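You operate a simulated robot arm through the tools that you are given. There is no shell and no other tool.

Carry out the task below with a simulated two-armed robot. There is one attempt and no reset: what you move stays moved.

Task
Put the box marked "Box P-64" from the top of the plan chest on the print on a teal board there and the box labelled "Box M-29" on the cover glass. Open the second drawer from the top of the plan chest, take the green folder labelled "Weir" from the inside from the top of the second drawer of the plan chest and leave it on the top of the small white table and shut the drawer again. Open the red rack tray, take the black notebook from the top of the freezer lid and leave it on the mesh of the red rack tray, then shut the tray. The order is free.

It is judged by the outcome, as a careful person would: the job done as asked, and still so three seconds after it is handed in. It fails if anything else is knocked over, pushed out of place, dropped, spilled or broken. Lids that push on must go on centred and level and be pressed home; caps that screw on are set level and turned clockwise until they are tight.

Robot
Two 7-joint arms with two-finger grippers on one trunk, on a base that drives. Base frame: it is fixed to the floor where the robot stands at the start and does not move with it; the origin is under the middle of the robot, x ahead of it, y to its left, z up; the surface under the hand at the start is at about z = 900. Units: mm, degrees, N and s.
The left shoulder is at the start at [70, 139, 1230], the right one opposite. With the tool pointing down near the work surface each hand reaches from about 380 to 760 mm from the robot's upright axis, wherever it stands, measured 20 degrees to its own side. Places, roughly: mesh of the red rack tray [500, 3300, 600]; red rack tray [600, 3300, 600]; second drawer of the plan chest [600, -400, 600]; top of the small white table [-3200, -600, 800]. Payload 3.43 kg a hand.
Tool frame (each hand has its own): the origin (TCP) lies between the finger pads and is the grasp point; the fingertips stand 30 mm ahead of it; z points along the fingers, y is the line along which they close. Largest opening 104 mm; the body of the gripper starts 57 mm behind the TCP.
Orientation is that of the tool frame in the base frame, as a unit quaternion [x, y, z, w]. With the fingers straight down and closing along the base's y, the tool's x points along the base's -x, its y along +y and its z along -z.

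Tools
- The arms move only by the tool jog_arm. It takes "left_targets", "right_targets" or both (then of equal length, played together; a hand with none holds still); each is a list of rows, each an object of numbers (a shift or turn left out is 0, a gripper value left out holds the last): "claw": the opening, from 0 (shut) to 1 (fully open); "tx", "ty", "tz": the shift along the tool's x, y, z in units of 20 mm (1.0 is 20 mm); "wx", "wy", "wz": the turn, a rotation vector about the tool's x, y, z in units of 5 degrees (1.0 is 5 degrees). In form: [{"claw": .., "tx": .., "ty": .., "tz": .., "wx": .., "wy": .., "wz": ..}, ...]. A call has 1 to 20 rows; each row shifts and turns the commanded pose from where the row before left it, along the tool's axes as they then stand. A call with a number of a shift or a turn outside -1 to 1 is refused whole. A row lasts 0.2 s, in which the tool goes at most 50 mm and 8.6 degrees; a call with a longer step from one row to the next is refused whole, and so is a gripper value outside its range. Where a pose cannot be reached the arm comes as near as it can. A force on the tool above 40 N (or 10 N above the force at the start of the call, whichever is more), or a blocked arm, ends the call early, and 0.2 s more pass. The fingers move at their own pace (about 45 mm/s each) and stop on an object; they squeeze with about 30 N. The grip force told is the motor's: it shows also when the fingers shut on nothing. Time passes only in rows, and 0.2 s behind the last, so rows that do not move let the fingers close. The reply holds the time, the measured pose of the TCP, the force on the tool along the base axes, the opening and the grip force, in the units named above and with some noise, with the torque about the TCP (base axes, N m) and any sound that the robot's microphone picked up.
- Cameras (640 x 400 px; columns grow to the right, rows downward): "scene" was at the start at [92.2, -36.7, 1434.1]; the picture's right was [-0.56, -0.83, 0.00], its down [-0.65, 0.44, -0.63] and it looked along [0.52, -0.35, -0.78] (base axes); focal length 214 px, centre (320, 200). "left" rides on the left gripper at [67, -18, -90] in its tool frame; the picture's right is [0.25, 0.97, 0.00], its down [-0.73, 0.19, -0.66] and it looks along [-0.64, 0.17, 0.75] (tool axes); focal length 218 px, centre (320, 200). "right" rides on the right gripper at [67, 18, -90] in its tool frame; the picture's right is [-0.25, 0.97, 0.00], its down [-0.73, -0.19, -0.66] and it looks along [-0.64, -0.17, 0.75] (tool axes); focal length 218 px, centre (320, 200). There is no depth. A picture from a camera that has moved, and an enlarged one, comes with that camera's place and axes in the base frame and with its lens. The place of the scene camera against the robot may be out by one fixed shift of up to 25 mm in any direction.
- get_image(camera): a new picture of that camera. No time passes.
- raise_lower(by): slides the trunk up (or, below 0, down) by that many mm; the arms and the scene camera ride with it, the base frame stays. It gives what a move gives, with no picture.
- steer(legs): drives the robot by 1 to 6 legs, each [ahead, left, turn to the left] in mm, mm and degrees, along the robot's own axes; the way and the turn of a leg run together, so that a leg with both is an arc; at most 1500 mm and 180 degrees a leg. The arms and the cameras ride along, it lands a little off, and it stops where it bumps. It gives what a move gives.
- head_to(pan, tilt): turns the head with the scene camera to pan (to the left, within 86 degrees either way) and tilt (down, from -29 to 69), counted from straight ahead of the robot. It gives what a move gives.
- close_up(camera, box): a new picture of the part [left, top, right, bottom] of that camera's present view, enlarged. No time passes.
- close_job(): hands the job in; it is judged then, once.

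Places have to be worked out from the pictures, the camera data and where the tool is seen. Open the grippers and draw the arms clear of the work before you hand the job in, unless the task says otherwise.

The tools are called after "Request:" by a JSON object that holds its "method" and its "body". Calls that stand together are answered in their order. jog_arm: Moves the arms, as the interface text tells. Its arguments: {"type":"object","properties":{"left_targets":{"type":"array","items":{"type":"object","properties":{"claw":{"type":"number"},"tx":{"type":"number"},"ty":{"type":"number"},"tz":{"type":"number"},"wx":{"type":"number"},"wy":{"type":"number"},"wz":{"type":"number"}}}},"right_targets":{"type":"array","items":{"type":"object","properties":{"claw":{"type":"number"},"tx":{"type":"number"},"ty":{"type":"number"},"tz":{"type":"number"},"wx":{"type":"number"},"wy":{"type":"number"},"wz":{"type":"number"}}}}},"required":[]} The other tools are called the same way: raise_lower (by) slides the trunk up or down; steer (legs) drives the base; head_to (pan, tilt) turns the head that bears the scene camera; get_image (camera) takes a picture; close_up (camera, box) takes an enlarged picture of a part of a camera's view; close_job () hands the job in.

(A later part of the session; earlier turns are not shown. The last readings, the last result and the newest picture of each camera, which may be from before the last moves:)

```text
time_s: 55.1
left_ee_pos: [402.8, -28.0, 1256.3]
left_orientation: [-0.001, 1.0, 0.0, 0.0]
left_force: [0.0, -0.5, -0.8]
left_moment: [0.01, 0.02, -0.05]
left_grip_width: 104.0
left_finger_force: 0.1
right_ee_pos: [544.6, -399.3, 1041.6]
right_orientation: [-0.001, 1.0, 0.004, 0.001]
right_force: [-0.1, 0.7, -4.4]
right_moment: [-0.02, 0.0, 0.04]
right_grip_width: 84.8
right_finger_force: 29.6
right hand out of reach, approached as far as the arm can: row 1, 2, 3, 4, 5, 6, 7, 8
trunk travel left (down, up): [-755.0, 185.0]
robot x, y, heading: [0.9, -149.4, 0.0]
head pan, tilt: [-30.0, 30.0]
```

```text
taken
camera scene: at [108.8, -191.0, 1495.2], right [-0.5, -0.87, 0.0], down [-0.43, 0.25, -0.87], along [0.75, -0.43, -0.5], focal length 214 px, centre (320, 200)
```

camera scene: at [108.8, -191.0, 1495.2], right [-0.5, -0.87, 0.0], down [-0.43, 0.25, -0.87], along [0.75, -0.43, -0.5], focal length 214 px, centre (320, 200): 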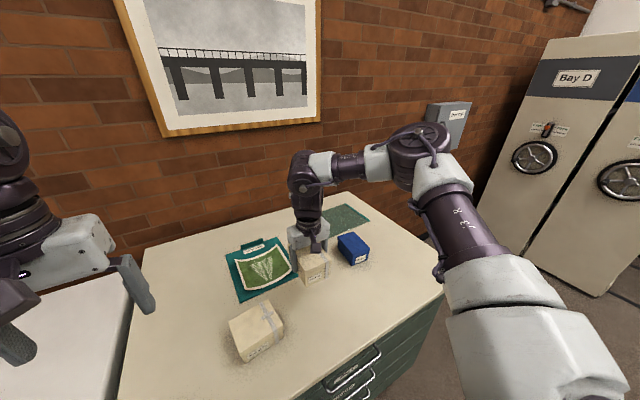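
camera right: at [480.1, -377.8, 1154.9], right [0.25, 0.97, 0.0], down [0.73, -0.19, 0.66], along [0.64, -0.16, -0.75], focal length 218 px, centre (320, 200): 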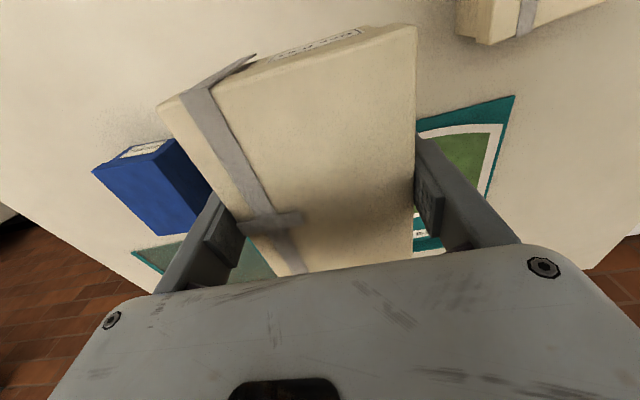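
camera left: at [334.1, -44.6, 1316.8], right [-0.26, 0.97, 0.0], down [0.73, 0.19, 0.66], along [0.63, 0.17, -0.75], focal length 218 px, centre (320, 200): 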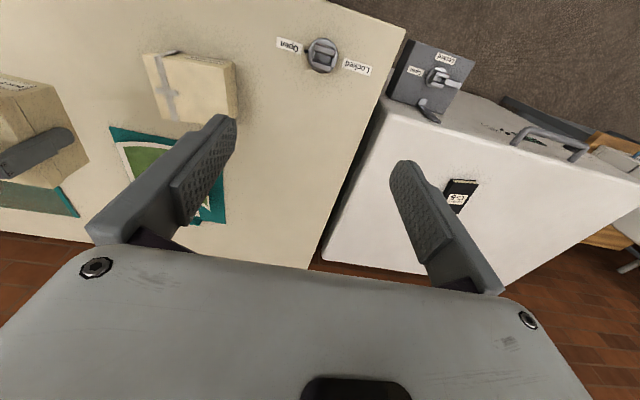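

Left/forward is limited at this height. I test whether going lower here opens the reach (table is clear beneath the box, bottom would be ~25 mm above it).

Request:
{"method": "jog_arm", "body": {"right_targets": [{"tz": 1}, {"tz": 1}, {"tz": 0.9}]}}

Request:
{"method": "jog_arm", "body": {"right_targets": [{"tx": -1}, {"tx": -1}, {"tx": -1}]}}

```text
time_s: 55.9
left_ee_pos: [400.4, -27.5, 1256.8]
left_orientation: [-0.002, 1.0, 0.0, 0.0]
left_force: [0.0, -0.3, 1.0]
left_moment: [0.0, 0.01, -0.02]
left_grip_width: 104.0
left_finger_force: 0.1
right_ee_pos: [531.2, -412.2, 988.6]
right_orientation: [0.0, 1.0, 0.002, 0.001]
right_force: [-0.2, -0.1, -3.5]
right_moment: [-0.02, -0.01, 0.02]
right_grip_width: 84.7
right_finger_force: 30.2
right hand out of reach, approached as far as the arm can: row 1, 2, 3
trunk travel left (down, up): [-755.0, 185.0]
robot x, y, heading: [-1.2, -149.5, 0.4]
head pan, tilt: [-30.0, 30.0]
```

```text
time_s: 56.7
left_ee_pos: [400.8, -27.3, 1257.0]
left_orientation: [-0.002, 1.0, -0.001, 0.0]
left_force: [0.3, 0.0, -0.5]
left_moment: [-0.01, 0.02, -0.02]
left_grip_width: 103.9
left_finger_force: 0.1
right_ee_pos: [556.3, -434.7, 1008.0]
right_orientation: [-0.002, 1.0, 0.003, 0.0]
right_force: [-0.1, 0.3, -2.7]
right_moment: [0.02, -0.01, -0.02]
right_grip_width: 84.5
right_finger_force: 30.2
right hand out of reach, approached as far as the arm can: row 1, 2, 3
trunk travel left (down, up): [-755.0, 185.0]
robot x, y, heading: [-1.7, -147.3, 0.0]
head pan, tilt: [-30.0, 30.0]
```

The limit looks like a wrist-yaw/elbow issue. I turn the hand −45° and test whether moving in +y then works.

Request:
{"method": "jog_arm", "body": {"right_targets": [{"wz": -1}, {"wz": -1}, {"wz": -1}, {"wz": -1}, {"wz": -1}, {"wz": -1}, {"wz": -1}, {"wz": -1}, {"wz": -1}]}}

Request:
{"method": "jog_arm", "body": {"right_targets": [{"tx": -0.7, "ty": 0.7}, {"tx": -0.7, "ty": 0.7}, {"tx": -0.7, "ty": 0.7}]}}

Request:
{"method": "get_image", "body": {"camera": "scene"}}

```text
time_s: 58.7
left_ee_pos: [401.5, -27.4, 1257.2]
left_orientation: [-0.002, 1.0, -0.001, 0.0]
left_force: [0.4, 0.0, 0.0]
left_moment: [0.01, 0.01, -0.02]
left_grip_width: 104.2
left_finger_force: 0.0
right_ee_pos: [556.0, -435.6, 1008.4]
right_orientation: [-0.384, 0.923, 0.002, 0.002]
right_force: [-0.9, 0.5, -2.7]
right_moment: [-0.01, 0.02, 0.0]
right_grip_width: 84.7
right_finger_force: 29.5
trunk travel left (down, up): [-755.0, 185.0]
robot x, y, heading: [0.4, -148.8, 0.0]
head pan, tilt: [-30.0, 30.0]
```

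```text
time_s: 59.5
left_ee_pos: [401.5, -27.7, 1258.2]
left_orientation: [-0.002, 1.0, 0.0, 0.001]
left_force: [-0.3, -0.2, 0.1]
left_moment: [0.01, 0.03, 0.0]
left_grip_width: 104.0
left_finger_force: 0.0
right_ee_pos: [532.8, -394.9, 1019.5]
right_orientation: [-0.383, 0.924, 0.002, 0.003]
right_force: [0.2, 1.1, -3.5]
right_moment: [0.0, 0.02, -0.01]
right_grip_width: 84.5
right_finger_force: 29.9
right hand out of reach, approached as far as the arm can: row 1, 2, 3
trunk travel left (down, up): [-755.0, 185.0]
robot x, y, heading: [1.4, -152.2, 0.1]
head pan, tilt: [-30.0, 30.0]
```

```text
taken
camera scene: at [108.2, -190.4, 1495.3], right [-0.5, -0.87, 0.0], down [-0.43, 0.25, -0.87], along [0.75, -0.43, -0.5], focal length 214 px, centre (320, 200)
```

scene: 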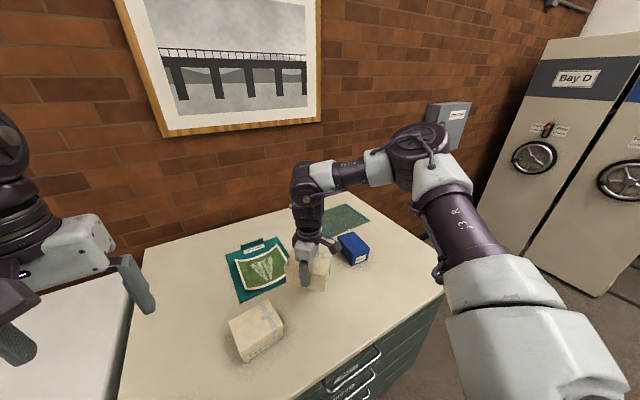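

The elbow seems frozen in this posture. I test the left arm's reach in free air: down 240 mm, then ahead.

Request:
{"method": "jog_arm", "body": {"left_targets": [{"tz": 1}, {"tz": 1}, {"tz": 1}, {"tz": 1}, {"tz": 1}, {"tz": 1}, {"tz": 1}, {"tz": 1}, {"tz": 1}, {"tz": 1}, {"tz": 1}, {"tz": 1}]}}

Request:
{"method": "jog_arm", "body": {"left_targets": [{"tx": -1}, {"tx": -1}, {"tx": -1}, {"tx": -1}, {"tx": -1}, {"tx": -1}, {"tx": -1}, {"tx": -1}, {"tx": -1}, {"tx": -1}, {"tx": -1}, {"tx": -1}]}}

Request:
{"method": "head_to", "body": {"pan": 20, "tilt": 30}}

Request:
{"method": "get_image", "body": {"camera": "scene"}}

```text
time_s: 62.1
left_ee_pos: [400.2, -28.3, 1015.9]
left_orientation: [-0.002, 1.0, 0.0, 0.0]
left_force: [0.0, -0.1, -0.4]
left_moment: [0.03, 0.03, -0.01]
left_grip_width: 104.2
left_finger_force: 0.1
right_ee_pos: [533.3, -395.4, 1018.6]
right_orientation: [-0.383, 0.924, 0.003, 0.003]
right_force: [-0.5, -0.1, -3.7]
right_moment: [0.01, 0.02, 0.0]
right_grip_width: 84.6
right_finger_force: 29.8
trunk travel left (down, up): [-755.0, 185.0]
robot x, y, heading: [0.3, -154.3, 0.1]
head pan, tilt: [-30.0, 30.0]
```

```text
time_s: 64.7
left_ee_pos: [536.5, -124.2, 1029.3]
left_orientation: [-0.005, 1.0, 0.0, 0.001]
left_force: [1.3, 0.8, -0.7]
left_moment: [0.01, 0.03, 0.02]
left_grip_width: 103.9
left_finger_force: 0.1
left hand out of reach, approached as far as the arm can: row 3, 4, 5, 6, 7, 8, 9, 10, 11, 12
right_ee_pos: [532.4, -394.5, 1019.8]
right_orientation: [-0.383, 0.924, 0.003, 0.002]
right_force: [-0.1, 1.0, -3.3]
right_moment: [0.0, -0.02, 0.01]
right_grip_width: 84.5
right_finger_force: 29.8
trunk travel left (down, up): [-755.0, 185.0]
robot x, y, heading: [-0.7, -153.8, 0.1]
head pan, tilt: [-30.0, 30.0]
```

```text
time_s: 65.9
left_ee_pos: [536.3, -124.1, 1028.8]
left_orientation: [-0.005, 1.0, 0.0, 0.001]
left_force: [0.7, 0.2, 0.0]
left_moment: [0.0, -0.03, -0.01]
left_grip_width: 104.1
left_finger_force: 0.0
right_ee_pos: [533.1, -395.6, 1021.5]
right_orientation: [-0.382, 0.924, 0.002, 0.003]
right_force: [-0.7, 0.8, -2.6]
right_moment: [-0.02, 0.02, 0.04]
right_grip_width: 84.7
right_finger_force: 29.9
trunk travel left (down, up): [-755.0, 185.0]
robot x, y, heading: [-1.3, -152.7, 0.1]
head pan, tilt: [20.0, 30.0]
```

```text
taken
camera scene: at [115.2, -114.6, 1495.2], right [0.34, -0.94, 0.0], down [-0.47, -0.17, -0.87], along [0.81, 0.3, -0.5], focal length 214 px, centre (320, 200)
```

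scene: 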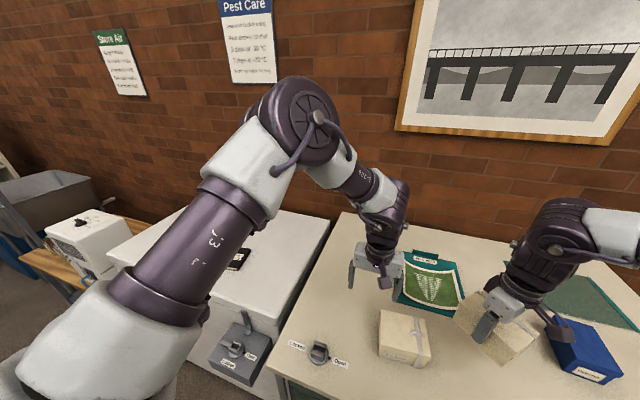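

Left arm shows the same limit. I probe further with the empty left hand: back a bit and outward, then ahead again, to learn where its reach is larger.

Request:
{"method": "jog_arm", "body": {"left_targets": [{"tx": 1, "ty": 1}, {"tx": 1, "ty": 1}, {"tx": 1, "ty": 1}, {"tx": 1, "ty": 1}, {"tx": 0.5, "ty": 1}, {"ty": 1}, {"ty": 1}, {"ty": 1}, {"ty": 1}, {"ty": 1}]}}

Request:
{"method": "jog_arm", "body": {"left_targets": [{"tx": -1}, {"tx": -1}, {"tx": -1}, {"tx": -1}, {"tx": -1}, {"tx": -1}, {"tx": -1}, {"tx": -1}]}}

```text
time_s: 68.1
left_ee_pos: [394.9, 12.7, 1032.3]
left_orientation: [-0.004, 1.0, 0.001, 0.001]
left_force: [-0.5, 0.1, 0.5]
left_moment: [-0.06, -0.01, -0.03]
left_grip_width: 104.2
left_finger_force: 0.1
left hand out of reach, approached as far as the arm can: row 5, 6, 7, 8, 9, 10
right_ee_pos: [532.8, -393.0, 1020.2]
right_orientation: [-0.383, 0.924, 0.002, 0.002]
right_force: [-0.2, 0.1, -3.7]
right_moment: [-0.01, -0.03, 0.0]
right_grip_width: 84.6
right_finger_force: 29.5
trunk travel left (down, up): [-755.0, 185.0]
robot x, y, heading: [-0.5, -156.7, 0.1]
head pan, tilt: [20.0, 30.0]
```

```text
time_s: 69.9
left_ee_pos: [486.6, -66.0, 1036.8]
left_orientation: [-0.003, 1.0, 0.001, 0.0]
left_force: [0.3, 0.1, 0.3]
left_moment: [0.04, 0.01, 0.03]
left_grip_width: 104.2
left_finger_force: 0.1
left hand out of reach, approached as far as the arm can: row 1, 2, 3, 4, 5, 6, 7, 8
right_ee_pos: [533.3, -395.1, 1019.8]
right_orientation: [-0.383, 0.924, 0.003, 0.003]
right_force: [0.4, -0.5, -3.5]
right_moment: [0.01, -0.03, 0.0]
right_grip_width: 84.6
right_finger_force: 29.9
trunk travel left (down, up): [-755.0, 185.0]
robot x, y, heading: [-2.4, -153.4, -0.0]
head pan, tilt: [20.0, 30.0]
```

The boundary slides the hand sideways, as if a joint is at its stop. I test whether the left hand's yaw changes that: turn +45° and try outward/ahead again.

Request:
{"method": "jog_arm", "body": {"left_targets": [{"wz": 1}, {"wz": 1}, {"wz": 1}, {"wz": 1}, {"wz": 1}, {"wz": 1}, {"wz": 1}, {"wz": 1}, {"wz": 1}]}}

Request:
{"method": "jog_arm", "body": {"left_targets": [{"tx": -0.7, "ty": -0.7}, {"tx": -0.7, "ty": -0.7}, {"tx": -0.7, "ty": -0.7}]}}

Request:
{"method": "jog_arm", "body": {"left_targets": [{"wz": -1}, {"wz": -1}, {"wz": -1}, {"wz": -1}, {"wz": -1}, {"wz": -1}, {"wz": -1}, {"wz": -1}, {"wz": -1}, {"wz": -1}, {"wz": -1}, {"wz": -1}, {"wz": -1}, {"wz": -1}, {"wz": -1}, {"wz": -1}, {"wz": -1}, {"wz": -1}]}}

Request:
{"method": "jog_arm", "body": {"left_targets": [{"tx": -0.7, "ty": 0.7}, {"tx": -0.7, "ty": 0.7}, {"tx": -0.7, "ty": 0.7}]}}

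```text
time_s: 71.9
left_ee_pos: [378.2, -187.3, 1066.8]
left_orientation: [0.252, 0.967, -0.034, 0.01]
left_force: [0.3, 0.2, 0.4]
left_moment: [0.02, -0.03, 0.01]
left_grip_width: 104.2
left_finger_force: 0.0
left hand out of reach, approached as far as the arm can: row 1, 2, 3, 4, 5, 6, 7, 8, 9
right_ee_pos: [532.4, -395.0, 1019.5]
right_orientation: [-0.382, 0.924, 0.002, 0.003]
right_force: [0.0, 1.0, -3.7]
right_moment: [-0.01, 0.0, 0.04]
right_grip_width: 84.7
right_finger_force: 29.7
trunk travel left (down, up): [-755.0, 185.0]
robot x, y, heading: [0.8, -148.7, -0.1]
head pan, tilt: [20.0, 30.0]
```

```text
time_s: 72.9
left_ee_pos: [397.0, -243.2, 1075.9]
left_orientation: [0.249, 0.968, -0.034, 0.014]
left_force: [0.3, -0.2, 0.4]
left_moment: [-0.02, 0.01, 0.0]
left_grip_width: 104.1
left_finger_force: 0.1
right_ee_pos: [532.9, -395.7, 1018.7]
right_orientation: [-0.383, 0.924, 0.003, 0.003]
right_force: [-0.5, 0.3, -3.1]
right_moment: [-0.02, 0.03, 0.01]
right_grip_width: 84.6
right_finger_force: 29.7
trunk travel left (down, up): [-755.0, 185.0]
robot x, y, heading: [0.8, -150.6, 0.1]
head pan, tilt: [20.0, 30.0]
stopped in row 3 (left hand): the arm was blocked; the commanded pose is now the measured one
```

```text
time_s: 76.7
left_ee_pos: [396.3, -242.9, 1073.4]
left_orientation: [-0.506, 0.862, -0.033, -0.012]
left_force: [-0.3, -0.8, -0.2]
left_moment: [0.0, 0.01, -0.03]
left_grip_width: 104.2
left_finger_force: 0.0
right_ee_pos: [533.5, -395.5, 1019.1]
right_orientation: [-0.384, 0.923, 0.002, 0.003]
right_force: [0.6, 0.3, -3.6]
right_moment: [0.0, 0.06, 0.02]
right_grip_width: 84.3
right_finger_force: 30.2
trunk travel left (down, up): [-755.0, 185.0]
robot x, y, heading: [1.7, -151.1, 0.1]
head pan, tilt: [20.0, 30.0]
```

```text
time_s: 77.5
left_ee_pos: [379.4, -184.8, 1071.6]
left_orientation: [-0.505, 0.862, -0.033, -0.013]
left_force: [0.8, -0.4, 0.2]
left_moment: [0.01, 0.03, 0.0]
left_grip_width: 103.9
left_finger_force: 0.0
right_ee_pos: [533.0, -394.8, 1019.9]
right_orientation: [-0.382, 0.924, 0.002, 0.003]
right_force: [-0.7, 0.5, -2.5]
right_moment: [-0.01, 0.02, -0.01]
right_grip_width: 84.5
right_finger_force: 30.1
trunk travel left (down, up): [-755.0, 185.0]
robot x, y, heading: [3.1, -150.2, -0.1]
head pan, tilt: [20.0, 30.0]
```

The left hand's + yaw is clearly against a wrist stop; with negative yaw it may move freely. I test outward (+y) then ahead (+x) with its present yaw of −60°.

Request:
{"method": "jog_arm", "body": {"left_targets": [{"tx": -0.871, "ty": 0.486}, {"tx": -0.871, "ty": 0.486}, {"tx": -0.871, "ty": 0.486}, {"tx": -0.871, "ty": 0.486}, {"tx": -0.871, "ty": 0.486}, {"tx": -0.871, "ty": 0.486}, {"tx": -0.871, "ty": 0.486}, {"tx": -0.871, "ty": 0.486}, {"tx": -0.871, "ty": 0.486}, {"tx": -0.871, "ty": 0.486}]}}

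Request:
{"method": "jog_arm", "body": {"left_targets": [{"tx": -0.49, "ty": -0.871}, {"tx": -0.49, "ty": -0.871}, {"tx": -0.49, "ty": -0.871}, {"tx": -0.49, "ty": -0.871}, {"tx": -0.49, "ty": -0.871}, {"tx": -0.49, "ty": -0.871}, {"tx": -0.49, "ty": -0.871}, {"tx": -0.49, "ty": -0.871}, {"tx": -0.49, "ty": -0.871}, {"tx": -0.49, "ty": -0.871}, {"tx": -0.49, "ty": -0.871}, {"tx": -0.49, "ty": -0.871}]}}

```text
time_s: 79.7
left_ee_pos: [380.5, 13.9, 1056.0]
left_orientation: [-0.505, 0.862, -0.032, -0.013]
left_force: [0.1, 0.0, 0.3]
left_moment: [0.05, 0.05, 0.04]
left_grip_width: 103.9
left_finger_force: 0.1
right_ee_pos: [532.8, -393.9, 1021.0]
right_orientation: [-0.383, 0.924, 0.002, 0.003]
right_force: [-1.3, 0.2, -2.7]
right_moment: [-0.02, 0.02, -0.03]
right_grip_width: 84.6
right_finger_force: 29.4
trunk travel left (down, up): [-755.0, 185.0]
robot x, y, heading: [-0.7, -152.8, -0.1]
head pan, tilt: [20.0, 30.0]
```

```text
time_s: 82.3
left_ee_pos: [620.5, 13.7, 1059.4]
left_orientation: [-0.506, 0.862, -0.032, -0.013]
left_force: [0.6, -0.4, 0.0]
left_moment: [0.01, 0.01, -0.01]
left_grip_width: 104.1
left_finger_force: 0.1
right_ee_pos: [533.1, -394.9, 1019.3]
right_orientation: [-0.382, 0.924, 0.003, 0.002]
right_force: [0.1, 0.8, -3.6]
right_moment: [0.0, 0.03, 0.0]
right_grip_width: 84.3
right_finger_force: 29.7
trunk travel left (down, up): [-755.0, 185.0]
robot x, y, heading: [-1.5, -151.1, -0.1]
head pan, tilt: [20.0, 30.0]
```

With yaw −60° the left hand reaches freely to x=620. I check both arm postures now.

Request:
{"method": "head_to", "body": {"pan": 5, "tilt": 25}}

Request:
{"method": "get_image", "body": {"camera": "scene"}}

```text
time_s: 83.1
left_ee_pos: [619.6, 13.5, 1058.2]
left_orientation: [-0.506, 0.862, -0.032, -0.012]
left_force: [0.0, 0.0, 0.3]
left_moment: [0.0, -0.02, 0.0]
left_grip_width: 103.8
left_finger_force: 0.1
right_ee_pos: [532.9, -394.5, 1020.2]
right_orientation: [-0.383, 0.924, 0.003, 0.002]
right_force: [-0.2, -0.5, -4.1]
right_moment: [0.0, -0.01, -0.02]
right_grip_width: 84.7
right_finger_force: 29.8
trunk travel left (down, up): [-755.0, 185.0]
robot x, y, heading: [1.4, -150.0, -0.1]
head pan, tilt: [5.0, 25.0]
```

```text
taken
camera scene: at [121.8, -137.1, 1503.2], right [0.09, -1.0, 0.0], down [-0.42, -0.04, -0.91], along [0.9, 0.08, -0.42], focal length 214 px, centre (320, 200)
```

scene: 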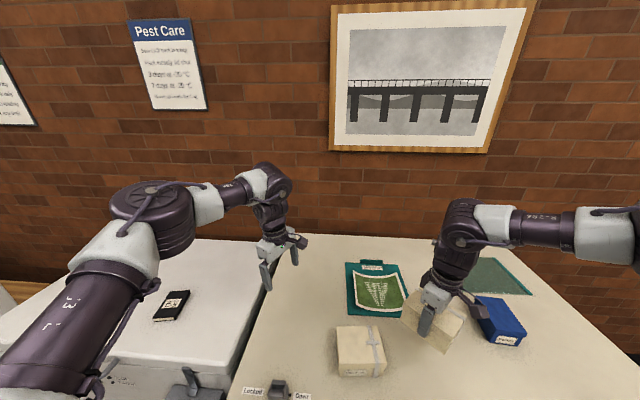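

The right arm's forearm points left with the elbow far out. I test the other yaw side with the right hand: turn from −45° to +45° in place.

Request:
{"method": "jog_arm", "body": {"right_targets": [{"wz": 1}, {"wz": 1}, {"wz": 1}, {"wz": 1}, {"wz": 1}, {"wz": 1}, {"wz": 1}, {"wz": 1}, {"wz": 1}, {"wz": 1}, {"wz": 1}, {"wz": 1}, {"wz": 1}, {"wz": 1}, {"wz": 1}, {"wz": 1}, {"wz": 1}, {"wz": 1}]}}

```text
time_s: 86.9
left_ee_pos: [619.4, 13.2, 1058.6]
left_orientation: [-0.505, 0.863, -0.032, -0.013]
left_force: [-0.7, -0.4, -0.8]
left_moment: [0.01, 0.01, -0.02]
left_grip_width: 104.0
left_finger_force: 0.0
right_ee_pos: [583.2, -468.4, 1061.6]
right_orientation: [0.382, 0.924, 0.004, -0.001]
right_force: [0.6, 0.0, -3.1]
right_moment: [0.01, 0.01, 0.02]
right_grip_width: 84.2
right_finger_force: 30.1
right hand out of reach, approached as far as the arm can: row 14, 15, 16, 17, 18
trunk travel left (down, up): [-755.0, 185.0]
robot x, y, heading: [0.3, -148.7, 0.2]
head pan, tilt: [5.0, 25.0]
```

Positive yaw pushes the right hand outward, so negative yaw is the free side here too. I turn the right hand to about −80° (two calls) and then test ahead/left.

Request:
{"method": "jog_arm", "body": {"right_targets": [{"wz": -1}, {"wz": -1}, {"wz": -1}, {"wz": -1}, {"wz": -1}, {"wz": -1}, {"wz": -1}, {"wz": -1}, {"wz": -1}, {"wz": -1}, {"wz": -1}, {"wz": -1}, {"wz": -1}, {"wz": -1}, {"wz": -1}, {"wz": -1}, {"wz": -1}, {"wz": -1}]}}

Request:
{"method": "jog_arm", "body": {"right_targets": [{"wz": -1}, {"wz": -1}, {"wz": -1}, {"wz": -1}, {"wz": -1}, {"wz": -1}, {"wz": -1}, {"wz": -1}, {"wz": -1}]}}

Request:
{"method": "jog_arm", "body": {"right_targets": [{"tx": -1}, {"tx": -1}, {"tx": -1}, {"tx": -1}]}}

```text
time_s: 90.7
left_ee_pos: [618.9, 12.5, 1058.5]
left_orientation: [-0.506, 0.862, -0.033, -0.012]
left_force: [0.2, -0.5, 0.4]
left_moment: [-0.03, 0.0, 0.01]
left_grip_width: 103.8
left_finger_force: 0.0
right_ee_pos: [583.0, -467.5, 1062.2]
right_orientation: [-0.384, 0.923, 0.002, 0.003]
right_force: [-0.1, -0.3, -3.2]
right_moment: [-0.03, 0.02, 0.0]
right_grip_width: 84.4
right_finger_force: 30.1
trunk travel left (down, up): [-755.0, 185.0]
robot x, y, heading: [-1.2, -152.2, 0.2]
head pan, tilt: [5.0, 25.0]
```

```text
time_s: 92.7
left_ee_pos: [620.7, 13.1, 1059.0]
left_orientation: [-0.506, 0.862, -0.033, -0.012]
left_force: [0.4, -0.2, -0.1]
left_moment: [0.0, 0.01, 0.0]
left_grip_width: 104.0
left_finger_force: 0.1
right_ee_pos: [583.4, -467.1, 1062.2]
right_orientation: [0.708, -0.706, -0.001, -0.004]
right_force: [-0.6, 0.8, -2.5]
right_moment: [0.0, 0.01, 0.01]
right_grip_width: 84.8
right_finger_force: 30.1
trunk travel left (down, up): [-755.0, 185.0]
robot x, y, heading: [-0.5, -149.7, -0.0]
head pan, tilt: [5.0, 25.0]
```

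```text
time_s: 93.7
left_ee_pos: [620.1, 13.7, 1059.1]
left_orientation: [-0.505, 0.863, -0.032, -0.012]
left_force: [0.6, -0.5, -0.2]
left_moment: [-0.02, -0.01, 0.02]
left_grip_width: 104.1
left_finger_force: 0.0
right_ee_pos: [554.0, -402.3, 1066.5]
right_orientation: [-0.707, 0.707, 0.001, 0.006]
right_force: [-0.6, -0.4, -2.7]
right_moment: [-0.04, 0.04, -0.01]
right_grip_width: 84.8
right_finger_force: 29.6
right hand out of reach, approached as far as the arm can: row 1, 2, 3, 4
trunk travel left (down, up): [-755.0, 185.0]
robot x, y, heading: [1.0, -153.3, -0.2]
head pan, tilt: [5.0, 25.0]
```

The right arm's limit doesn't depend on yaw; the left arm has more reach with negative yaw. I test the left arm further: yaw to −90°, ahead to x≈700 and down to z≈960, all over bare table.

Request:
{"method": "jog_arm", "body": {"left_targets": [{"wz": -1}, {"wz": -1}, {"wz": -1}, {"wz": -1}, {"wz": -1}, {"wz": -1}]}}

Request:
{"method": "jog_arm", "body": {"left_targets": [{"ty": -1}, {"ty": -1}, {"ty": -1}, {"ty": -1}, {"tz": 1}, {"tz": 1}, {"tz": 1}, {"tz": 1}, {"tz": 1}]}}

```text
time_s: 95.1
left_ee_pos: [618.7, 14.1, 1058.8]
left_orientation: [0.712, -0.701, 0.028, 0.019]
left_force: [-0.5, -0.7, 0.4]
left_moment: [-0.02, 0.01, 0.01]
left_grip_width: 103.9
left_finger_force: 0.2
right_ee_pos: [554.4, -402.9, 1065.7]
right_orientation: [0.708, -0.706, -0.002, -0.004]
right_force: [0.3, -0.4, -3.7]
right_moment: [0.01, -0.02, -0.01]
right_grip_width: 84.6
right_finger_force: 30.3
trunk travel left (down, up): [-755.0, 185.0]
robot x, y, heading: [1.7, -148.9, 0.2]
head pan, tilt: [5.0, 25.0]
```

```text
time_s: 97.1
left_ee_pos: [684.8, 2.5, 958.9]
left_orientation: [0.712, -0.702, 0.028, 0.02]
left_force: [0.5, -0.4, -0.4]
left_moment: [0.01, 0.02, -0.01]
left_grip_width: 103.8
left_finger_force: 0.0
left hand out of reach, approached as far as the arm can: row 4
right_ee_pos: [554.4, -403.2, 1064.8]
right_orientation: [0.708, -0.706, -0.001, -0.006]
right_force: [-0.1, 1.0, -4.4]
right_moment: [-0.02, 0.05, 0.0]
right_grip_width: 84.6
right_finger_force: 29.2
trunk travel left (down, up): [-755.0, 185.0]
robot x, y, heading: [-2.9, -150.0, 0.1]
head pan, tilt: [5.0, 25.0]
```

Left hand is at (685, 3, 959) — much better. I probe how far ahead it gets at this height.

Request:
{"method": "jog_arm", "body": {"left_targets": [{"ty": -1}, {"ty": -1}, {"ty": -1}]}}

Request:
{"method": "get_image", "body": {"camera": "scene"}}

```text
time_s: 97.9
left_ee_pos: [684.9, 2.4, 959.1]
left_orientation: [0.712, -0.701, 0.028, 0.02]
left_force: [-0.4, -0.2, 1.6]
left_moment: [0.01, -0.04, 0.03]
left_grip_width: 104.1
left_finger_force: 0.0
left hand out of reach, approached as far as the arm can: row 1, 2, 3
right_ee_pos: [554.6, -403.1, 1066.6]
right_orientation: [0.707, -0.707, 0.0, -0.005]
right_force: [0.5, 0.4, -2.8]
right_moment: [-0.01, -0.05, -0.02]
right_grip_width: 84.7
right_finger_force: 30.3
trunk travel left (down, up): [-755.0, 185.0]
robot x, y, heading: [2.7, -147.2, 0.0]
head pan, tilt: [5.0, 25.0]
```

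```text
taken
camera scene: at [121.8, -137.3, 1503.2], right [0.09, -1.0, 0.0], down [-0.42, -0.04, -0.91], along [0.9, 0.08, -0.42], focal length 214 px, centre (320, 200)
```

scene: 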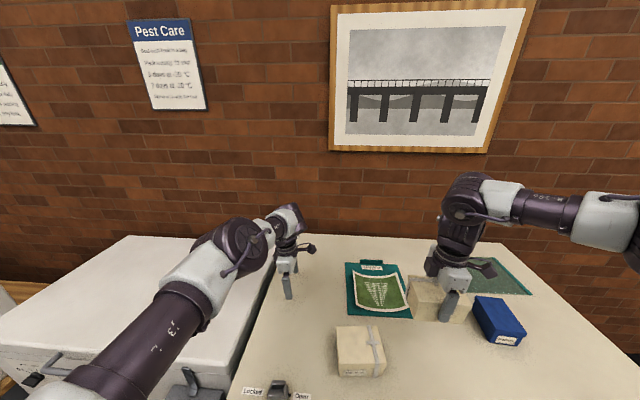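

The left arm has good reach (rel. x≈685) at this yaw. So I'll set P-64 down at a free spot (490, −380) with the right hand, then use the left arm for the print. First move the right hand there.

Request:
{"method": "jog_arm", "body": {"right_targets": [{"ty": 1}, {"ty": 1}, {"ty": 1}, {"ty": 0.22, "tx": -0.4}, {"tx": -0.75}, {"tz": 1}, {"tz": 1}, {"tz": 1}, {"tz": 1}, {"tz": 1}]}}

Request:
{"method": "get_image", "body": {"camera": "right"}}

```text
time_s: 100.1
left_ee_pos: [685.2, 2.1, 959.1]
left_orientation: [0.711, -0.702, 0.028, 0.02]
left_force: [0.6, 0.2, -0.8]
left_moment: [-0.03, 0.0, -0.02]
left_grip_width: 104.1
left_finger_force: 0.2
right_ee_pos: [487.5, -385.4, 970.0]
right_orientation: [0.708, -0.706, -0.002, -0.004]
right_force: [-0.5, 0.0, -4.4]
right_moment: [0.0, 0.01, 0.01]
right_grip_width: 84.5
right_finger_force: 30.2
right hand out of reach, approached as far as the arm can: row 10
trunk travel left (down, up): [-755.0, 185.0]
robot x, y, heading: [2.9, -151.2, -0.1]
head pan, tilt: [5.0, 25.0]
```

```text
taken
camera right: at [470.0, -453.6, 1058.7], right [-0.97, 0.25, 0.0], down [0.19, 0.72, 0.66], along [0.17, 0.64, -0.75], focal length 218 px, centre (320, 200)
```

right: 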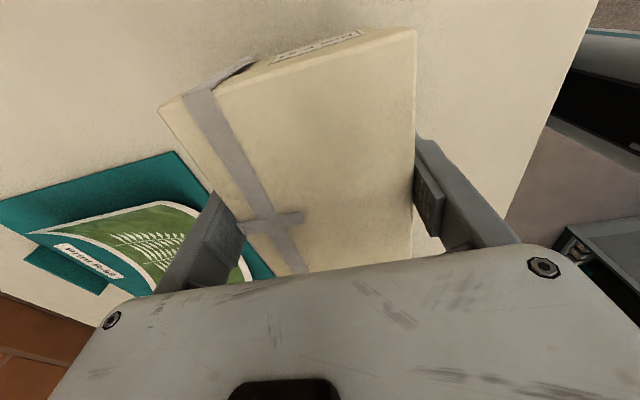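

Nearly down (box bottom ≈16 mm above the table) at a limit of the arm; I lower the trunk by 13 mm instead and check the force.

Request:
{"method": "raise_lower", "body": {"by": -13}}

Request:
{"method": "raise_lower", "body": {"by": -3}}

```text
time_s: 100.7
left_ee_pos: [685.7, 3.8, 945.3]
left_orientation: [0.712, -0.702, 0.027, 0.019]
left_force: [-0.2, 0.6, -0.2]
left_moment: [-0.01, -0.03, -0.01]
left_grip_width: 104.0
left_finger_force: 0.1
right_ee_pos: [487.8, -384.7, 956.1]
right_orientation: [0.708, -0.706, -0.002, -0.005]
right_force: [0.3, -0.6, -3.5]
right_moment: [-0.01, 0.02, 0.0]
right_grip_width: 84.6
right_finger_force: 29.7
trunk travel left (down, up): [-742.0, 198.0]
robot x, y, heading: [0.8, -149.0, 0.3]
head pan, tilt: [5.0, 25.0]
```

```text
time_s: 101.2
left_ee_pos: [683.5, 2.6, 943.9]
left_orientation: [0.711, -0.702, 0.029, 0.02]
left_force: [-0.9, -0.4, 0.2]
left_moment: [0.02, 0.03, 0.01]
left_grip_width: 104.2
left_finger_force: 0.0
right_ee_pos: [487.1, -384.8, 955.3]
right_orientation: [-0.707, 0.707, -0.001, 0.005]
right_force: [-0.7, -1.1, 9.6]
right_moment: [-0.73, 0.55, -0.11]
right_grip_width: 84.6
right_finger_force: 30.0
trunk travel left (down, up): [-739.0, 201.0]
robot x, y, heading: [1.4, -152.6, 0.1]
head pan, tilt: [5.0, 25.0]
```

Contact felt (+9.6 N): the box rests on the table. I open the right gripper and draw up.

Request:
{"method": "jog_arm", "body": {"right_targets": [{"claw": 1}, {"claw": 1}, {"claw": 1}, {"claw": 1}, {"tz": -0.5}, {"tz": -1}, {"tz": -1}, {"tz": -1}, {"tz": -1}, {"tz": -1}, {"tz": -1}, {"tz": -1}, {"tz": -1}, {"tz": -1}]}}

Request:
{"method": "get_image", "body": {"camera": "right"}}

```text
time_s: 104.2
left_ee_pos: [683.6, 3.4, 944.0]
left_orientation: [0.712, -0.702, 0.028, 0.02]
left_force: [-0.3, 0.1, -0.2]
left_moment: [-0.02, 0.02, -0.01]
left_grip_width: 104.1
left_finger_force: 0.1
right_ee_pos: [485.6, -386.0, 1144.9]
right_orientation: [0.707, -0.707, -0.002, -0.005]
right_force: [0.4, 0.2, -0.1]
right_moment: [0.0, -0.04, -0.03]
right_grip_width: 103.9
right_finger_force: 0.0
trunk travel left (down, up): [-739.0, 201.0]
robot x, y, heading: [-3.9, -149.4, 0.3]
head pan, tilt: [5.0, 25.0]
```

```text
taken
camera right: at [468.0, -454.4, 1233.8], right [-0.97, 0.25, 0.0], down [0.19, 0.72, 0.66], along [0.17, 0.64, -0.75], focal length 218 px, centre (320, 200)
```

right: 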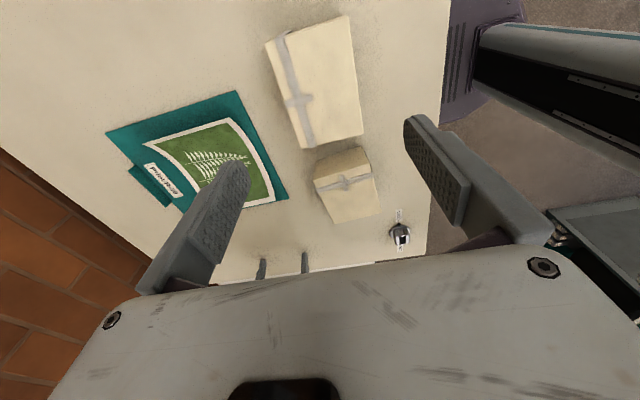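

P-64 stands free at (487, −385) with its long side along y. I raise and pull back the left hand (also correcting its 4° tilt), then strafe 300 mm right.

Request:
{"method": "jog_arm", "body": {"left_targets": [{"tz": -1, "wy": -0.39, "wx": -0.07}, {"tz": -1, "wy": -0.39, "wx": -0.07}, {"tz": -1, "ty": 1}, {"tz": -1, "ty": 1}, {"tz": -1, "ty": 1}, {"tz": -1, "ty": 1}, {"tz": -1, "ty": 1}, {"tz": -1, "ty": 1}, {"tz": -1, "ty": 1}]}}

Request:
{"method": "steer", "body": {"legs": [[0, -300, 0]]}}

Request:
{"method": "get_image", "body": {"camera": "left"}}

Request:
{"method": "head_to", "body": {"pan": 15, "tilt": 45}}

Request:
{"method": "get_image", "body": {"camera": "scene"}}

```text
time_s: 106.2
left_ee_pos: [535.8, -1.9, 1123.7]
left_orientation: [0.712, -0.702, 0.001, -0.001]
left_force: [0.5, 0.0, 0.2]
left_moment: [0.02, 0.02, 0.02]
left_grip_width: 104.0
left_finger_force: 0.1
left hand out of reach, approached as far as the arm can: row 2
right_ee_pos: [484.8, -385.2, 1144.9]
right_orientation: [0.708, -0.706, 0.0, -0.005]
right_force: [0.3, 0.3, 0.6]
right_moment: [-0.01, 0.0, 0.01]
right_grip_width: 104.0
right_finger_force: 0.0
trunk travel left (down, up): [-739.0, 201.0]
robot x, y, heading: [1.5, -152.5, -0.0]
head pan, tilt: [5.0, 25.0]
```

```text
time_s: 108.2
left_ee_pos: [537.2, -306.8, 1122.3]
left_orientation: [0.711, -0.704, 0.0, 0.001]
left_force: [0.7, 0.3, -0.1]
left_moment: [0.01, -0.01, 0.0]
left_grip_width: 103.9
left_finger_force: 0.1
right_ee_pos: [484.3, -690.9, 1145.3]
right_orientation: [-0.707, 0.708, 0.001, 0.004]
right_force: [0.8, -0.1, -0.5]
right_moment: [0.01, -0.03, 0.0]
right_grip_width: 104.2
right_finger_force: 0.0
trunk travel left (down, up): [-739.0, 201.0]
robot x, y, heading: [0.5, -455.6, 0.2]
head pan, tilt: [5.0, 25.0]
```

```text
taken
camera left: at [555.4, -372.5, 1213.0], right [-0.96, -0.26, 0.0], down [-0.2, 0.73, 0.66], along [-0.17, 0.63, -0.76], focal length 218 px, centre (320, 200)
```

left: 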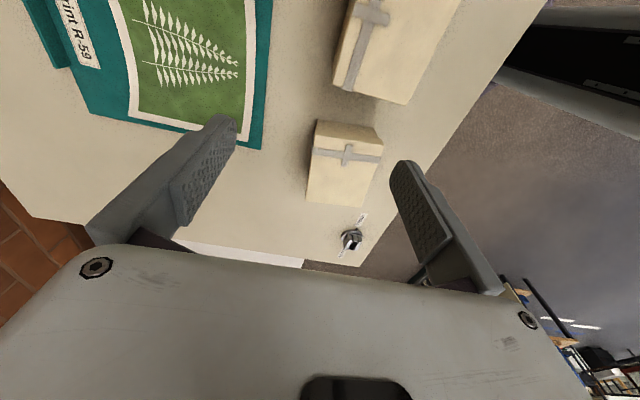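

```text
time_s: 109.1
left_ee_pos: [536.9, -308.5, 1123.1]
left_orientation: [0.711, -0.704, 0.0, 0.0]
left_force: [-0.2, -0.6, -0.4]
left_moment: [0.04, -0.02, 0.0]
left_grip_width: 104.0
left_finger_force: 0.1
right_ee_pos: [484.6, -692.5, 1144.6]
right_orientation: [-0.706, 0.708, 0.001, 0.005]
right_force: [0.0, 1.0, -0.3]
right_moment: [0.0, 0.0, 0.01]
right_grip_width: 104.2
right_finger_force: 0.1
trunk travel left (down, up): [-739.0, 201.0]
robot x, y, heading: [3.2, -453.6, -0.2]
head pan, tilt: [15.0, 45.0]
```

```text
taken
camera scene: at [107.9, -429.0, 1456.8], right [0.26, -0.97, 0.0], down [-0.68, -0.18, -0.71], along [0.68, 0.18, -0.71], focal length 214 px, centre (320, 200)
```

scene: 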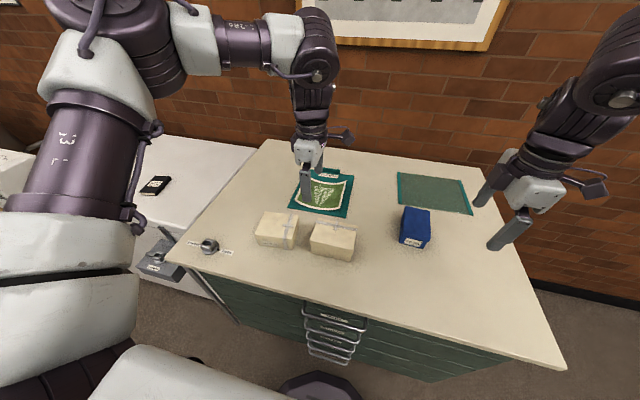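

Now the left hand goes above P-64 at (487, −385), lowering to z≈1060, and I check alignment with its camera.

Request:
{"method": "jog_arm", "body": {"left_targets": [{"ty": 1, "tx": 1}, {"ty": 1, "tx": 1}, {"ty": 0.5, "tx": 1}, {"tx": 0.85, "tz": 1}, {"tz": 1}, {"tz": 1}]}}

Request:
{"method": "get_image", "body": {"camera": "left"}}

```text
time_s: 110.5
left_ee_pos: [486.8, -385.4, 1063.6]
left_orientation: [0.711, -0.703, 0.0, 0.001]
left_force: [0.5, 0.4, 0.1]
left_moment: [0.01, -0.01, -0.04]
left_grip_width: 104.1
left_finger_force: 0.1
right_ee_pos: [485.8, -691.1, 1144.0]
right_orientation: [-0.706, 0.708, 0.001, 0.004]
right_force: [0.7, -0.7, -0.3]
right_moment: [0.06, 0.02, 0.0]
right_grip_width: 103.7
right_finger_force: 0.1
trunk travel left (down, up): [-739.0, 201.0]
robot x, y, heading: [1.4, -451.0, 0.1]
head pan, tilt: [15.0, 45.0]
```

```text
taken
camera left: at [505.6, -451.5, 1154.4], right [-0.96, -0.26, 0.0], down [-0.2, 0.73, 0.66], along [-0.17, 0.63, -0.75], focal length 218 px, centre (320, 200)
```

left: 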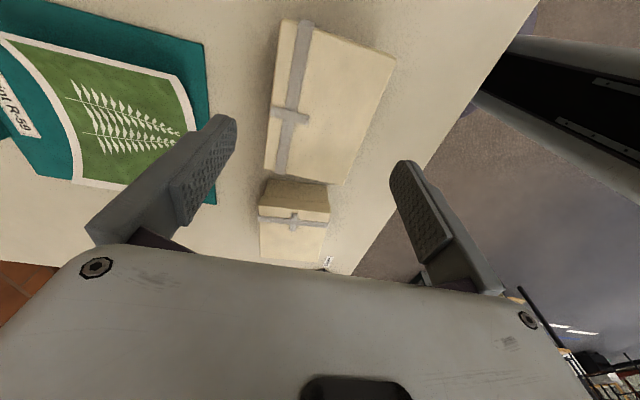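

Well centred. I descend to z≈956 and close the left gripper.

Request:
{"method": "jog_arm", "body": {"left_targets": [{"tz": 1}, {"tz": 1}, {"tz": 1}, {"tz": 1}, {"tz": 0.7}, {"tz": 0.65}]}}

Request:
{"method": "jog_arm", "body": {"left_targets": [{"claw": 0}, {"claw": 0}, {"claw": 0}, {"claw": 0}, {"claw": 0}]}}

Request:
{"method": "jog_arm", "body": {"left_targets": [{"tz": -0.5}, {"tz": -1}, {"tz": -1}]}}

```text
time_s: 111.9
left_ee_pos: [487.9, -385.7, 955.0]
left_orientation: [0.712, -0.703, 0.0, 0.001]
left_force: [-0.7, 0.1, 0.3]
left_moment: [-0.04, 0.03, -0.02]
left_grip_width: 104.1
left_finger_force: 0.0
right_ee_pos: [485.5, -692.2, 1143.9]
right_orientation: [-0.706, 0.708, 0.001, 0.005]
right_force: [0.5, -0.7, -0.6]
right_moment: [0.03, -0.02, 0.01]
right_grip_width: 103.9
right_finger_force: 0.0
trunk travel left (down, up): [-739.0, 201.0]
robot x, y, heading: [0.2, -457.9, -0.1]
head pan, tilt: [15.0, 45.0]
```

```text
time_s: 113.1
left_ee_pos: [487.3, -386.2, 955.8]
left_orientation: [0.711, -0.703, 0.0, 0.001]
left_force: [0.1, -0.3, 0.0]
left_moment: [-0.13, 0.09, -0.04]
left_grip_width: 84.7
left_finger_force: 30.3
right_ee_pos: [485.7, -692.1, 1144.2]
right_orientation: [-0.706, 0.708, 0.001, 0.005]
right_force: [0.4, 0.2, 0.1]
right_moment: [0.0, 0.04, 0.0]
right_grip_width: 104.3
right_finger_force: 0.0
trunk travel left (down, up): [-739.0, 201.0]
robot x, y, heading: [-0.1, -456.0, -0.2]
head pan, tilt: [15.0, 45.0]
```

```text
time_s: 113.9
left_ee_pos: [486.9, -385.6, 1007.5]
left_orientation: [0.712, -0.702, -0.001, 0.0]
left_force: [-0.3, 0.0, -4.0]
left_moment: [0.0, 0.01, 0.0]
left_grip_width: 84.3
left_finger_force: 29.6
right_ee_pos: [484.4, -691.9, 1143.7]
right_orientation: [-0.707, 0.708, 0.002, 0.005]
right_force: [-0.1, -1.0, -0.2]
right_moment: [0.02, -0.02, 0.03]
right_grip_width: 103.9
right_finger_force: 0.0
trunk travel left (down, up): [-739.0, 201.0]
robot x, y, heading: [-1.4, -455.7, -0.5]
head pan, tilt: [15.0, 45.0]
```

Lifted. I carry it ahead first, then over the print at (≈690, −297).

Request:
{"method": "jog_arm", "body": {"left_targets": [{"ty": -1}, {"ty": -1}, {"ty": -1}, {"ty": -1}, {"ty": -1}, {"ty": -1}, {"ty": -1, "tx": -1}, {"ty": -1, "tx": -1}, {"ty": -1, "tx": -1}, {"ty": -1, "tx": -1}, {"tx": -0.43}]}}

Request:
{"method": "get_image", "body": {"camera": "left"}}

Request:
{"method": "get_image", "body": {"camera": "scene"}}

```text
time_s: 116.3
left_ee_pos: [674.0, -303.5, 1005.3]
left_orientation: [0.711, -0.703, 0.0, 0.002]
left_force: [0.7, -0.1, -2.3]
left_moment: [0.0, 0.01, 0.0]
left_grip_width: 84.6
left_finger_force: 30.2
left hand out of reach, approached as far as the arm can: row 10
right_ee_pos: [484.8, -690.6, 1144.8]
right_orientation: [-0.707, 0.708, 0.0, 0.005]
right_force: [0.3, 0.4, 0.5]
right_moment: [-0.03, -0.01, 0.02]
right_grip_width: 103.7
right_finger_force: 0.2
trunk travel left (down, up): [-739.0, 201.0]
robot x, y, heading: [-0.4, -451.3, 0.0]
head pan, tilt: [15.0, 45.0]
```

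```text
taken
camera left: at [692.8, -369.6, 1095.6], right [-0.96, -0.26, 0.0], down [-0.2, 0.73, 0.66], along [-0.17, 0.63, -0.75], focal length 218 px, centre (320, 200)
```

left: 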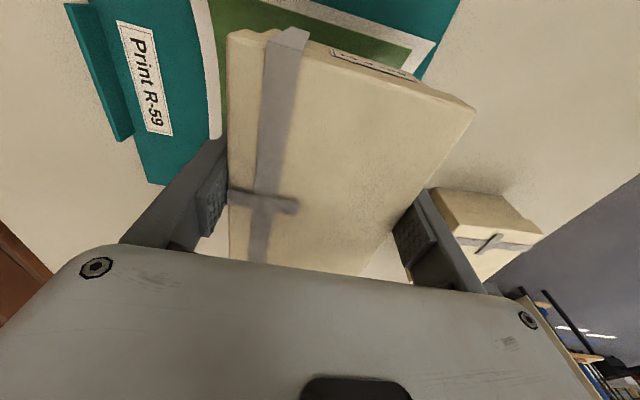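

```text
taken
camera scene: at [108.1, -427.4, 1456.6], right [0.26, -0.97, 0.0], down [-0.68, -0.18, -0.71], along [0.68, 0.18, -0.71], focal length 214 px, centre (320, 200)
```

scene: 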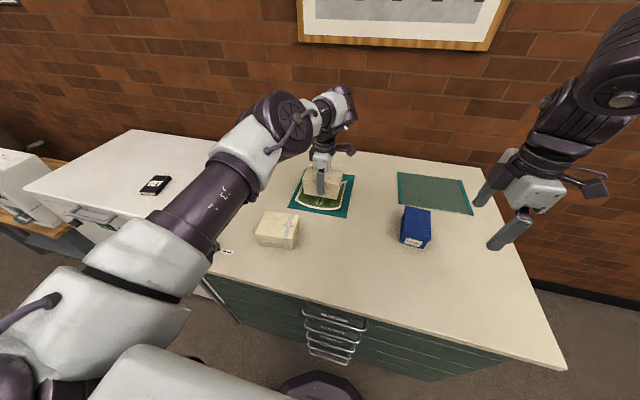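

The hand is at (674, −303, 1005), box bottom ~950. I fine-shift toward the print middle and lower gently in small steps, watching the force.

Request:
{"method": "jog_arm", "body": {"left_targets": [{"tz": 0.7, "tx": -0.3}, {"tz": 0.6}, {"ty": -0.4}, {"ty": -0.4}]}}

Request:
{"method": "jog_arm", "body": {"left_targets": [{"tz": 0.2}, {"tz": 0.2}]}}

```text
time_s: 117.3
left_ee_pos: [680.0, -302.0, 979.1]
left_orientation: [0.71, -0.704, 0.001, 0.002]
left_force: [0.2, -0.1, -3.5]
left_moment: [-0.02, 0.0, 0.01]
left_grip_width: 84.7
left_finger_force: 30.4
left hand out of reach, approached as far as the arm can: row 3, 4
right_ee_pos: [486.7, -691.2, 1144.5]
right_orientation: [-0.706, 0.708, 0.001, 0.004]
right_force: [0.0, -0.6, 0.4]
right_moment: [-0.02, -0.01, -0.03]
right_grip_width: 104.0
right_finger_force: 0.0
trunk travel left (down, up): [-739.0, 201.0]
robot x, y, heading: [1.7, -454.0, -0.1]
head pan, tilt: [15.0, 45.0]
```

```text
time_s: 117.9
left_ee_pos: [678.5, -301.8, 969.7]
left_orientation: [0.711, -0.703, -0.001, 0.001]
left_force: [-0.4, 0.3, -3.6]
left_moment: [-0.01, 0.01, -0.02]
left_grip_width: 84.6
left_finger_force: 29.6
right_ee_pos: [485.3, -690.7, 1144.1]
right_orientation: [-0.706, 0.708, 0.001, 0.003]
right_force: [0.3, -0.3, -0.6]
right_moment: [0.0, -0.02, 0.02]
right_grip_width: 104.1
right_finger_force: 0.0
trunk travel left (down, up): [-739.0, 201.0]
robot x, y, heading: [3.2, -453.1, -0.3]
head pan, tilt: [15.0, 45.0]
```

No contact yet. To centre better I nudge the base 12 mm ahead (about 30 mm are free to the chest).

Request:
{"method": "steer", "body": {"legs": [[12, 0, 0]]}}

Request:
{"method": "jog_arm", "body": {"left_targets": [{"tz": 0.2, "tx": -0.2}, {"tz": 0.1}]}}

Request:
{"method": "get_image", "body": {"camera": "scene"}}

```text
time_s: 118.6
left_ee_pos: [687.3, -302.6, 972.4]
left_orientation: [0.711, -0.703, 0.001, 0.0]
left_force: [-0.6, 0.7, -2.2]
left_moment: [0.01, -0.07, 0.01]
left_grip_width: 84.5
left_finger_force: 30.2
right_ee_pos: [493.8, -690.5, 1144.8]
right_orientation: [-0.707, 0.708, 0.0, 0.006]
right_force: [-0.2, 0.3, 0.0]
right_moment: [-0.01, -0.05, -0.02]
right_grip_width: 104.1
right_finger_force: 0.0
trunk travel left (down, up): [-739.0, 201.0]
robot x, y, heading: [9.7, -453.0, -0.4]
head pan, tilt: [15.0, 45.0]
```

```text
time_s: 119.2
left_ee_pos: [690.0, -298.5, 964.3]
left_orientation: [0.711, -0.703, 0.001, 0.001]
left_force: [0.2, 0.1, -3.6]
left_moment: [0.03, -0.02, -0.02]
left_grip_width: 84.5
left_finger_force: 29.5
right_ee_pos: [496.8, -691.2, 1144.0]
right_orientation: [-0.707, 0.708, 0.002, 0.005]
right_force: [-0.9, 0.4, 0.4]
right_moment: [0.01, -0.01, -0.02]
right_grip_width: 103.8
right_finger_force: 0.0
trunk travel left (down, up): [-739.0, 201.0]
robot x, y, heading: [9.8, -455.1, -0.4]
head pan, tilt: [15.0, 45.0]
```

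```text
taken
camera scene: at [119.0, -428.4, 1456.8], right [0.26, -0.97, 0.0], down [-0.68, -0.18, -0.71], along [0.68, 0.18, -0.71], focal length 214 px, centre (320, 200)
```

scene: 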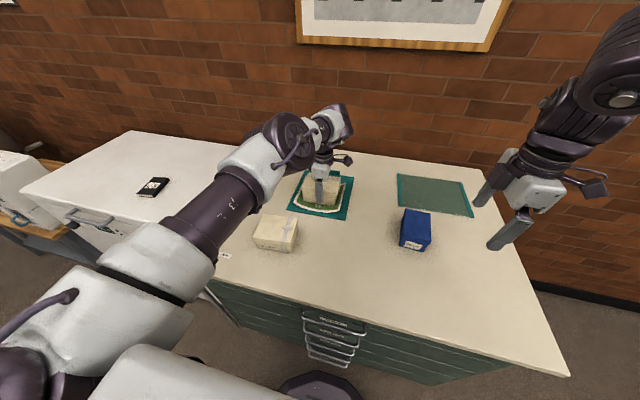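

Position (690, −298) is good. I lower in 2 mm steps to contact.

Request:
{"method": "close_up", "body": {"camera": "scene", "box": [270, 140, 380, 230]}}

Request:
{"method": "jog_arm", "body": {"left_targets": [{"tz": 0.12}, {"tz": 0.1}, {"tz": 0.08}]}}

```text
4.44 times, centred on (325, 185) of scene
camera zoom: at [119.0, -428.4, 1456.8], right [0.26, -0.97, 0.0], down [-0.68, -0.18, -0.71], along [0.68, 0.18, -0.71], focal length 953 px, centre (298, 267)
```

zoom: 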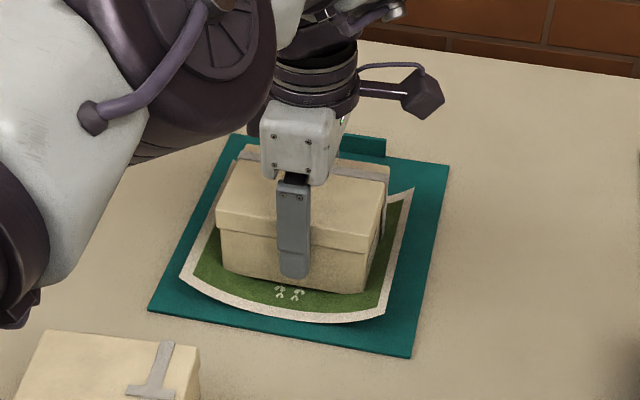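

```text
time_s: 120.0
left_ee_pos: [690.6, -297.8, 961.0]
left_orientation: [0.711, -0.703, 0.001, 0.0]
left_force: [1.7, 0.7, 6.6]
left_moment: [0.01, 0.24, -0.03]
left_grip_width: 84.7
left_finger_force: 30.2
right_ee_pos: [496.4, -691.5, 1144.8]
right_orientation: [-0.707, 0.708, 0.001, 0.004]
right_force: [0.4, 0.0, -0.4]
right_moment: [0.01, 0.01, 0.02]
right_grip_width: 103.9
right_finger_force: 0.0
trunk travel left (down, up): [-739.0, 201.0]
robot x, y, heading: [15.4, -457.4, -0.1]
head pan, tilt: [15.0, 45.0]
```

Contact (+6.6 N) at z=961. I open and let go, then rise straight up.

Request:
{"method": "jog_arm", "body": {"left_targets": [{"claw": 1}, {"claw": 1}, {"claw": 1}, {"claw": 1}]}}

Request:
{"method": "close_up", "body": {"camera": "scene", "box": [270, 140, 380, 230]}}

Request:
{"method": "jog_arm", "body": {"left_targets": [{"tz": -0.5}, {"tz": -0.5}, {"tz": -1}, {"tz": -1}, {"tz": -1, "ty": 0.5}, {"tz": -1, "ty": 0.5}]}}

Request:
{"method": "close_up", "body": {"camera": "scene", "box": [270, 140, 380, 230]}}

```text
time_s: 121.0
left_ee_pos: [689.0, -298.3, 958.6]
left_orientation: [0.711, -0.703, -0.001, 0.001]
left_force: [-1.0, -0.4, 0.0]
left_moment: [0.03, -0.03, 0.01]
left_grip_width: 104.0
left_finger_force: 0.0
right_ee_pos: [495.7, -691.8, 1144.4]
right_orientation: [-0.706, 0.708, 0.002, 0.005]
right_force: [-0.3, 0.8, -0.1]
right_moment: [0.0, 0.02, -0.01]
right_grip_width: 104.2
right_finger_force: 0.1
trunk travel left (down, up): [-739.0, 201.0]
robot x, y, heading: [12.4, -456.7, -0.3]
head pan, tilt: [15.0, 45.0]
```

```text
4.44 times, centred on (325, 185) of scene
camera zoom: at [119.8, -428.4, 1456.7], right [0.26, -0.97, 0.0], down [-0.68, -0.18, -0.71], along [0.68, 0.18, -0.71], focal length 953 px, centre (298, 267)
```

zoom: 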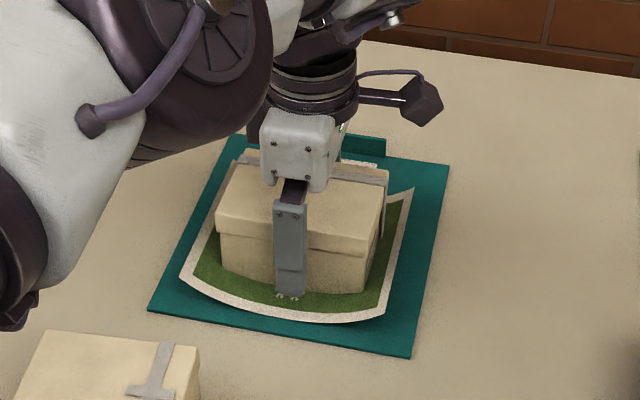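

```text
time_s: 122.4
left_ee_pos: [667.4, -299.7, 1061.9]
left_orientation: [0.711, -0.703, 0.0, 0.0]
left_force: [-1.1, 0.3, 0.1]
left_moment: [-0.02, -0.01, 0.05]
left_grip_width: 103.8
left_finger_force: 0.1
right_ee_pos: [494.7, -691.3, 1145.4]
right_orientation: [-0.707, 0.708, 0.0, 0.005]
right_force: [0.1, 0.5, 0.3]
right_moment: [-0.02, 0.02, -0.01]
right_grip_width: 104.1
right_finger_force: 0.0
trunk travel left (down, up): [-739.0, 201.0]
robot x, y, heading: [12.3, -455.0, -0.2]
head pan, tilt: [15.0, 45.0]
```

```text
4.44 times, centred on (325, 185) of scene
camera zoom: at [118.1, -427.9, 1456.8], right [0.26, -0.97, 0.0], down [-0.68, -0.18, -0.71], along [0.68, 0.18, -0.71], focal length 953 px, centre (298, 267)
```

zoom: 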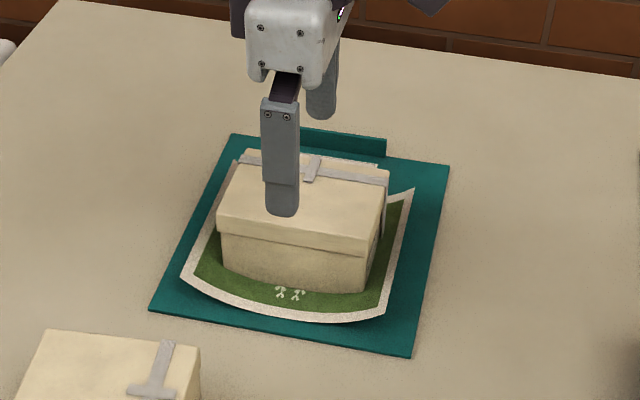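

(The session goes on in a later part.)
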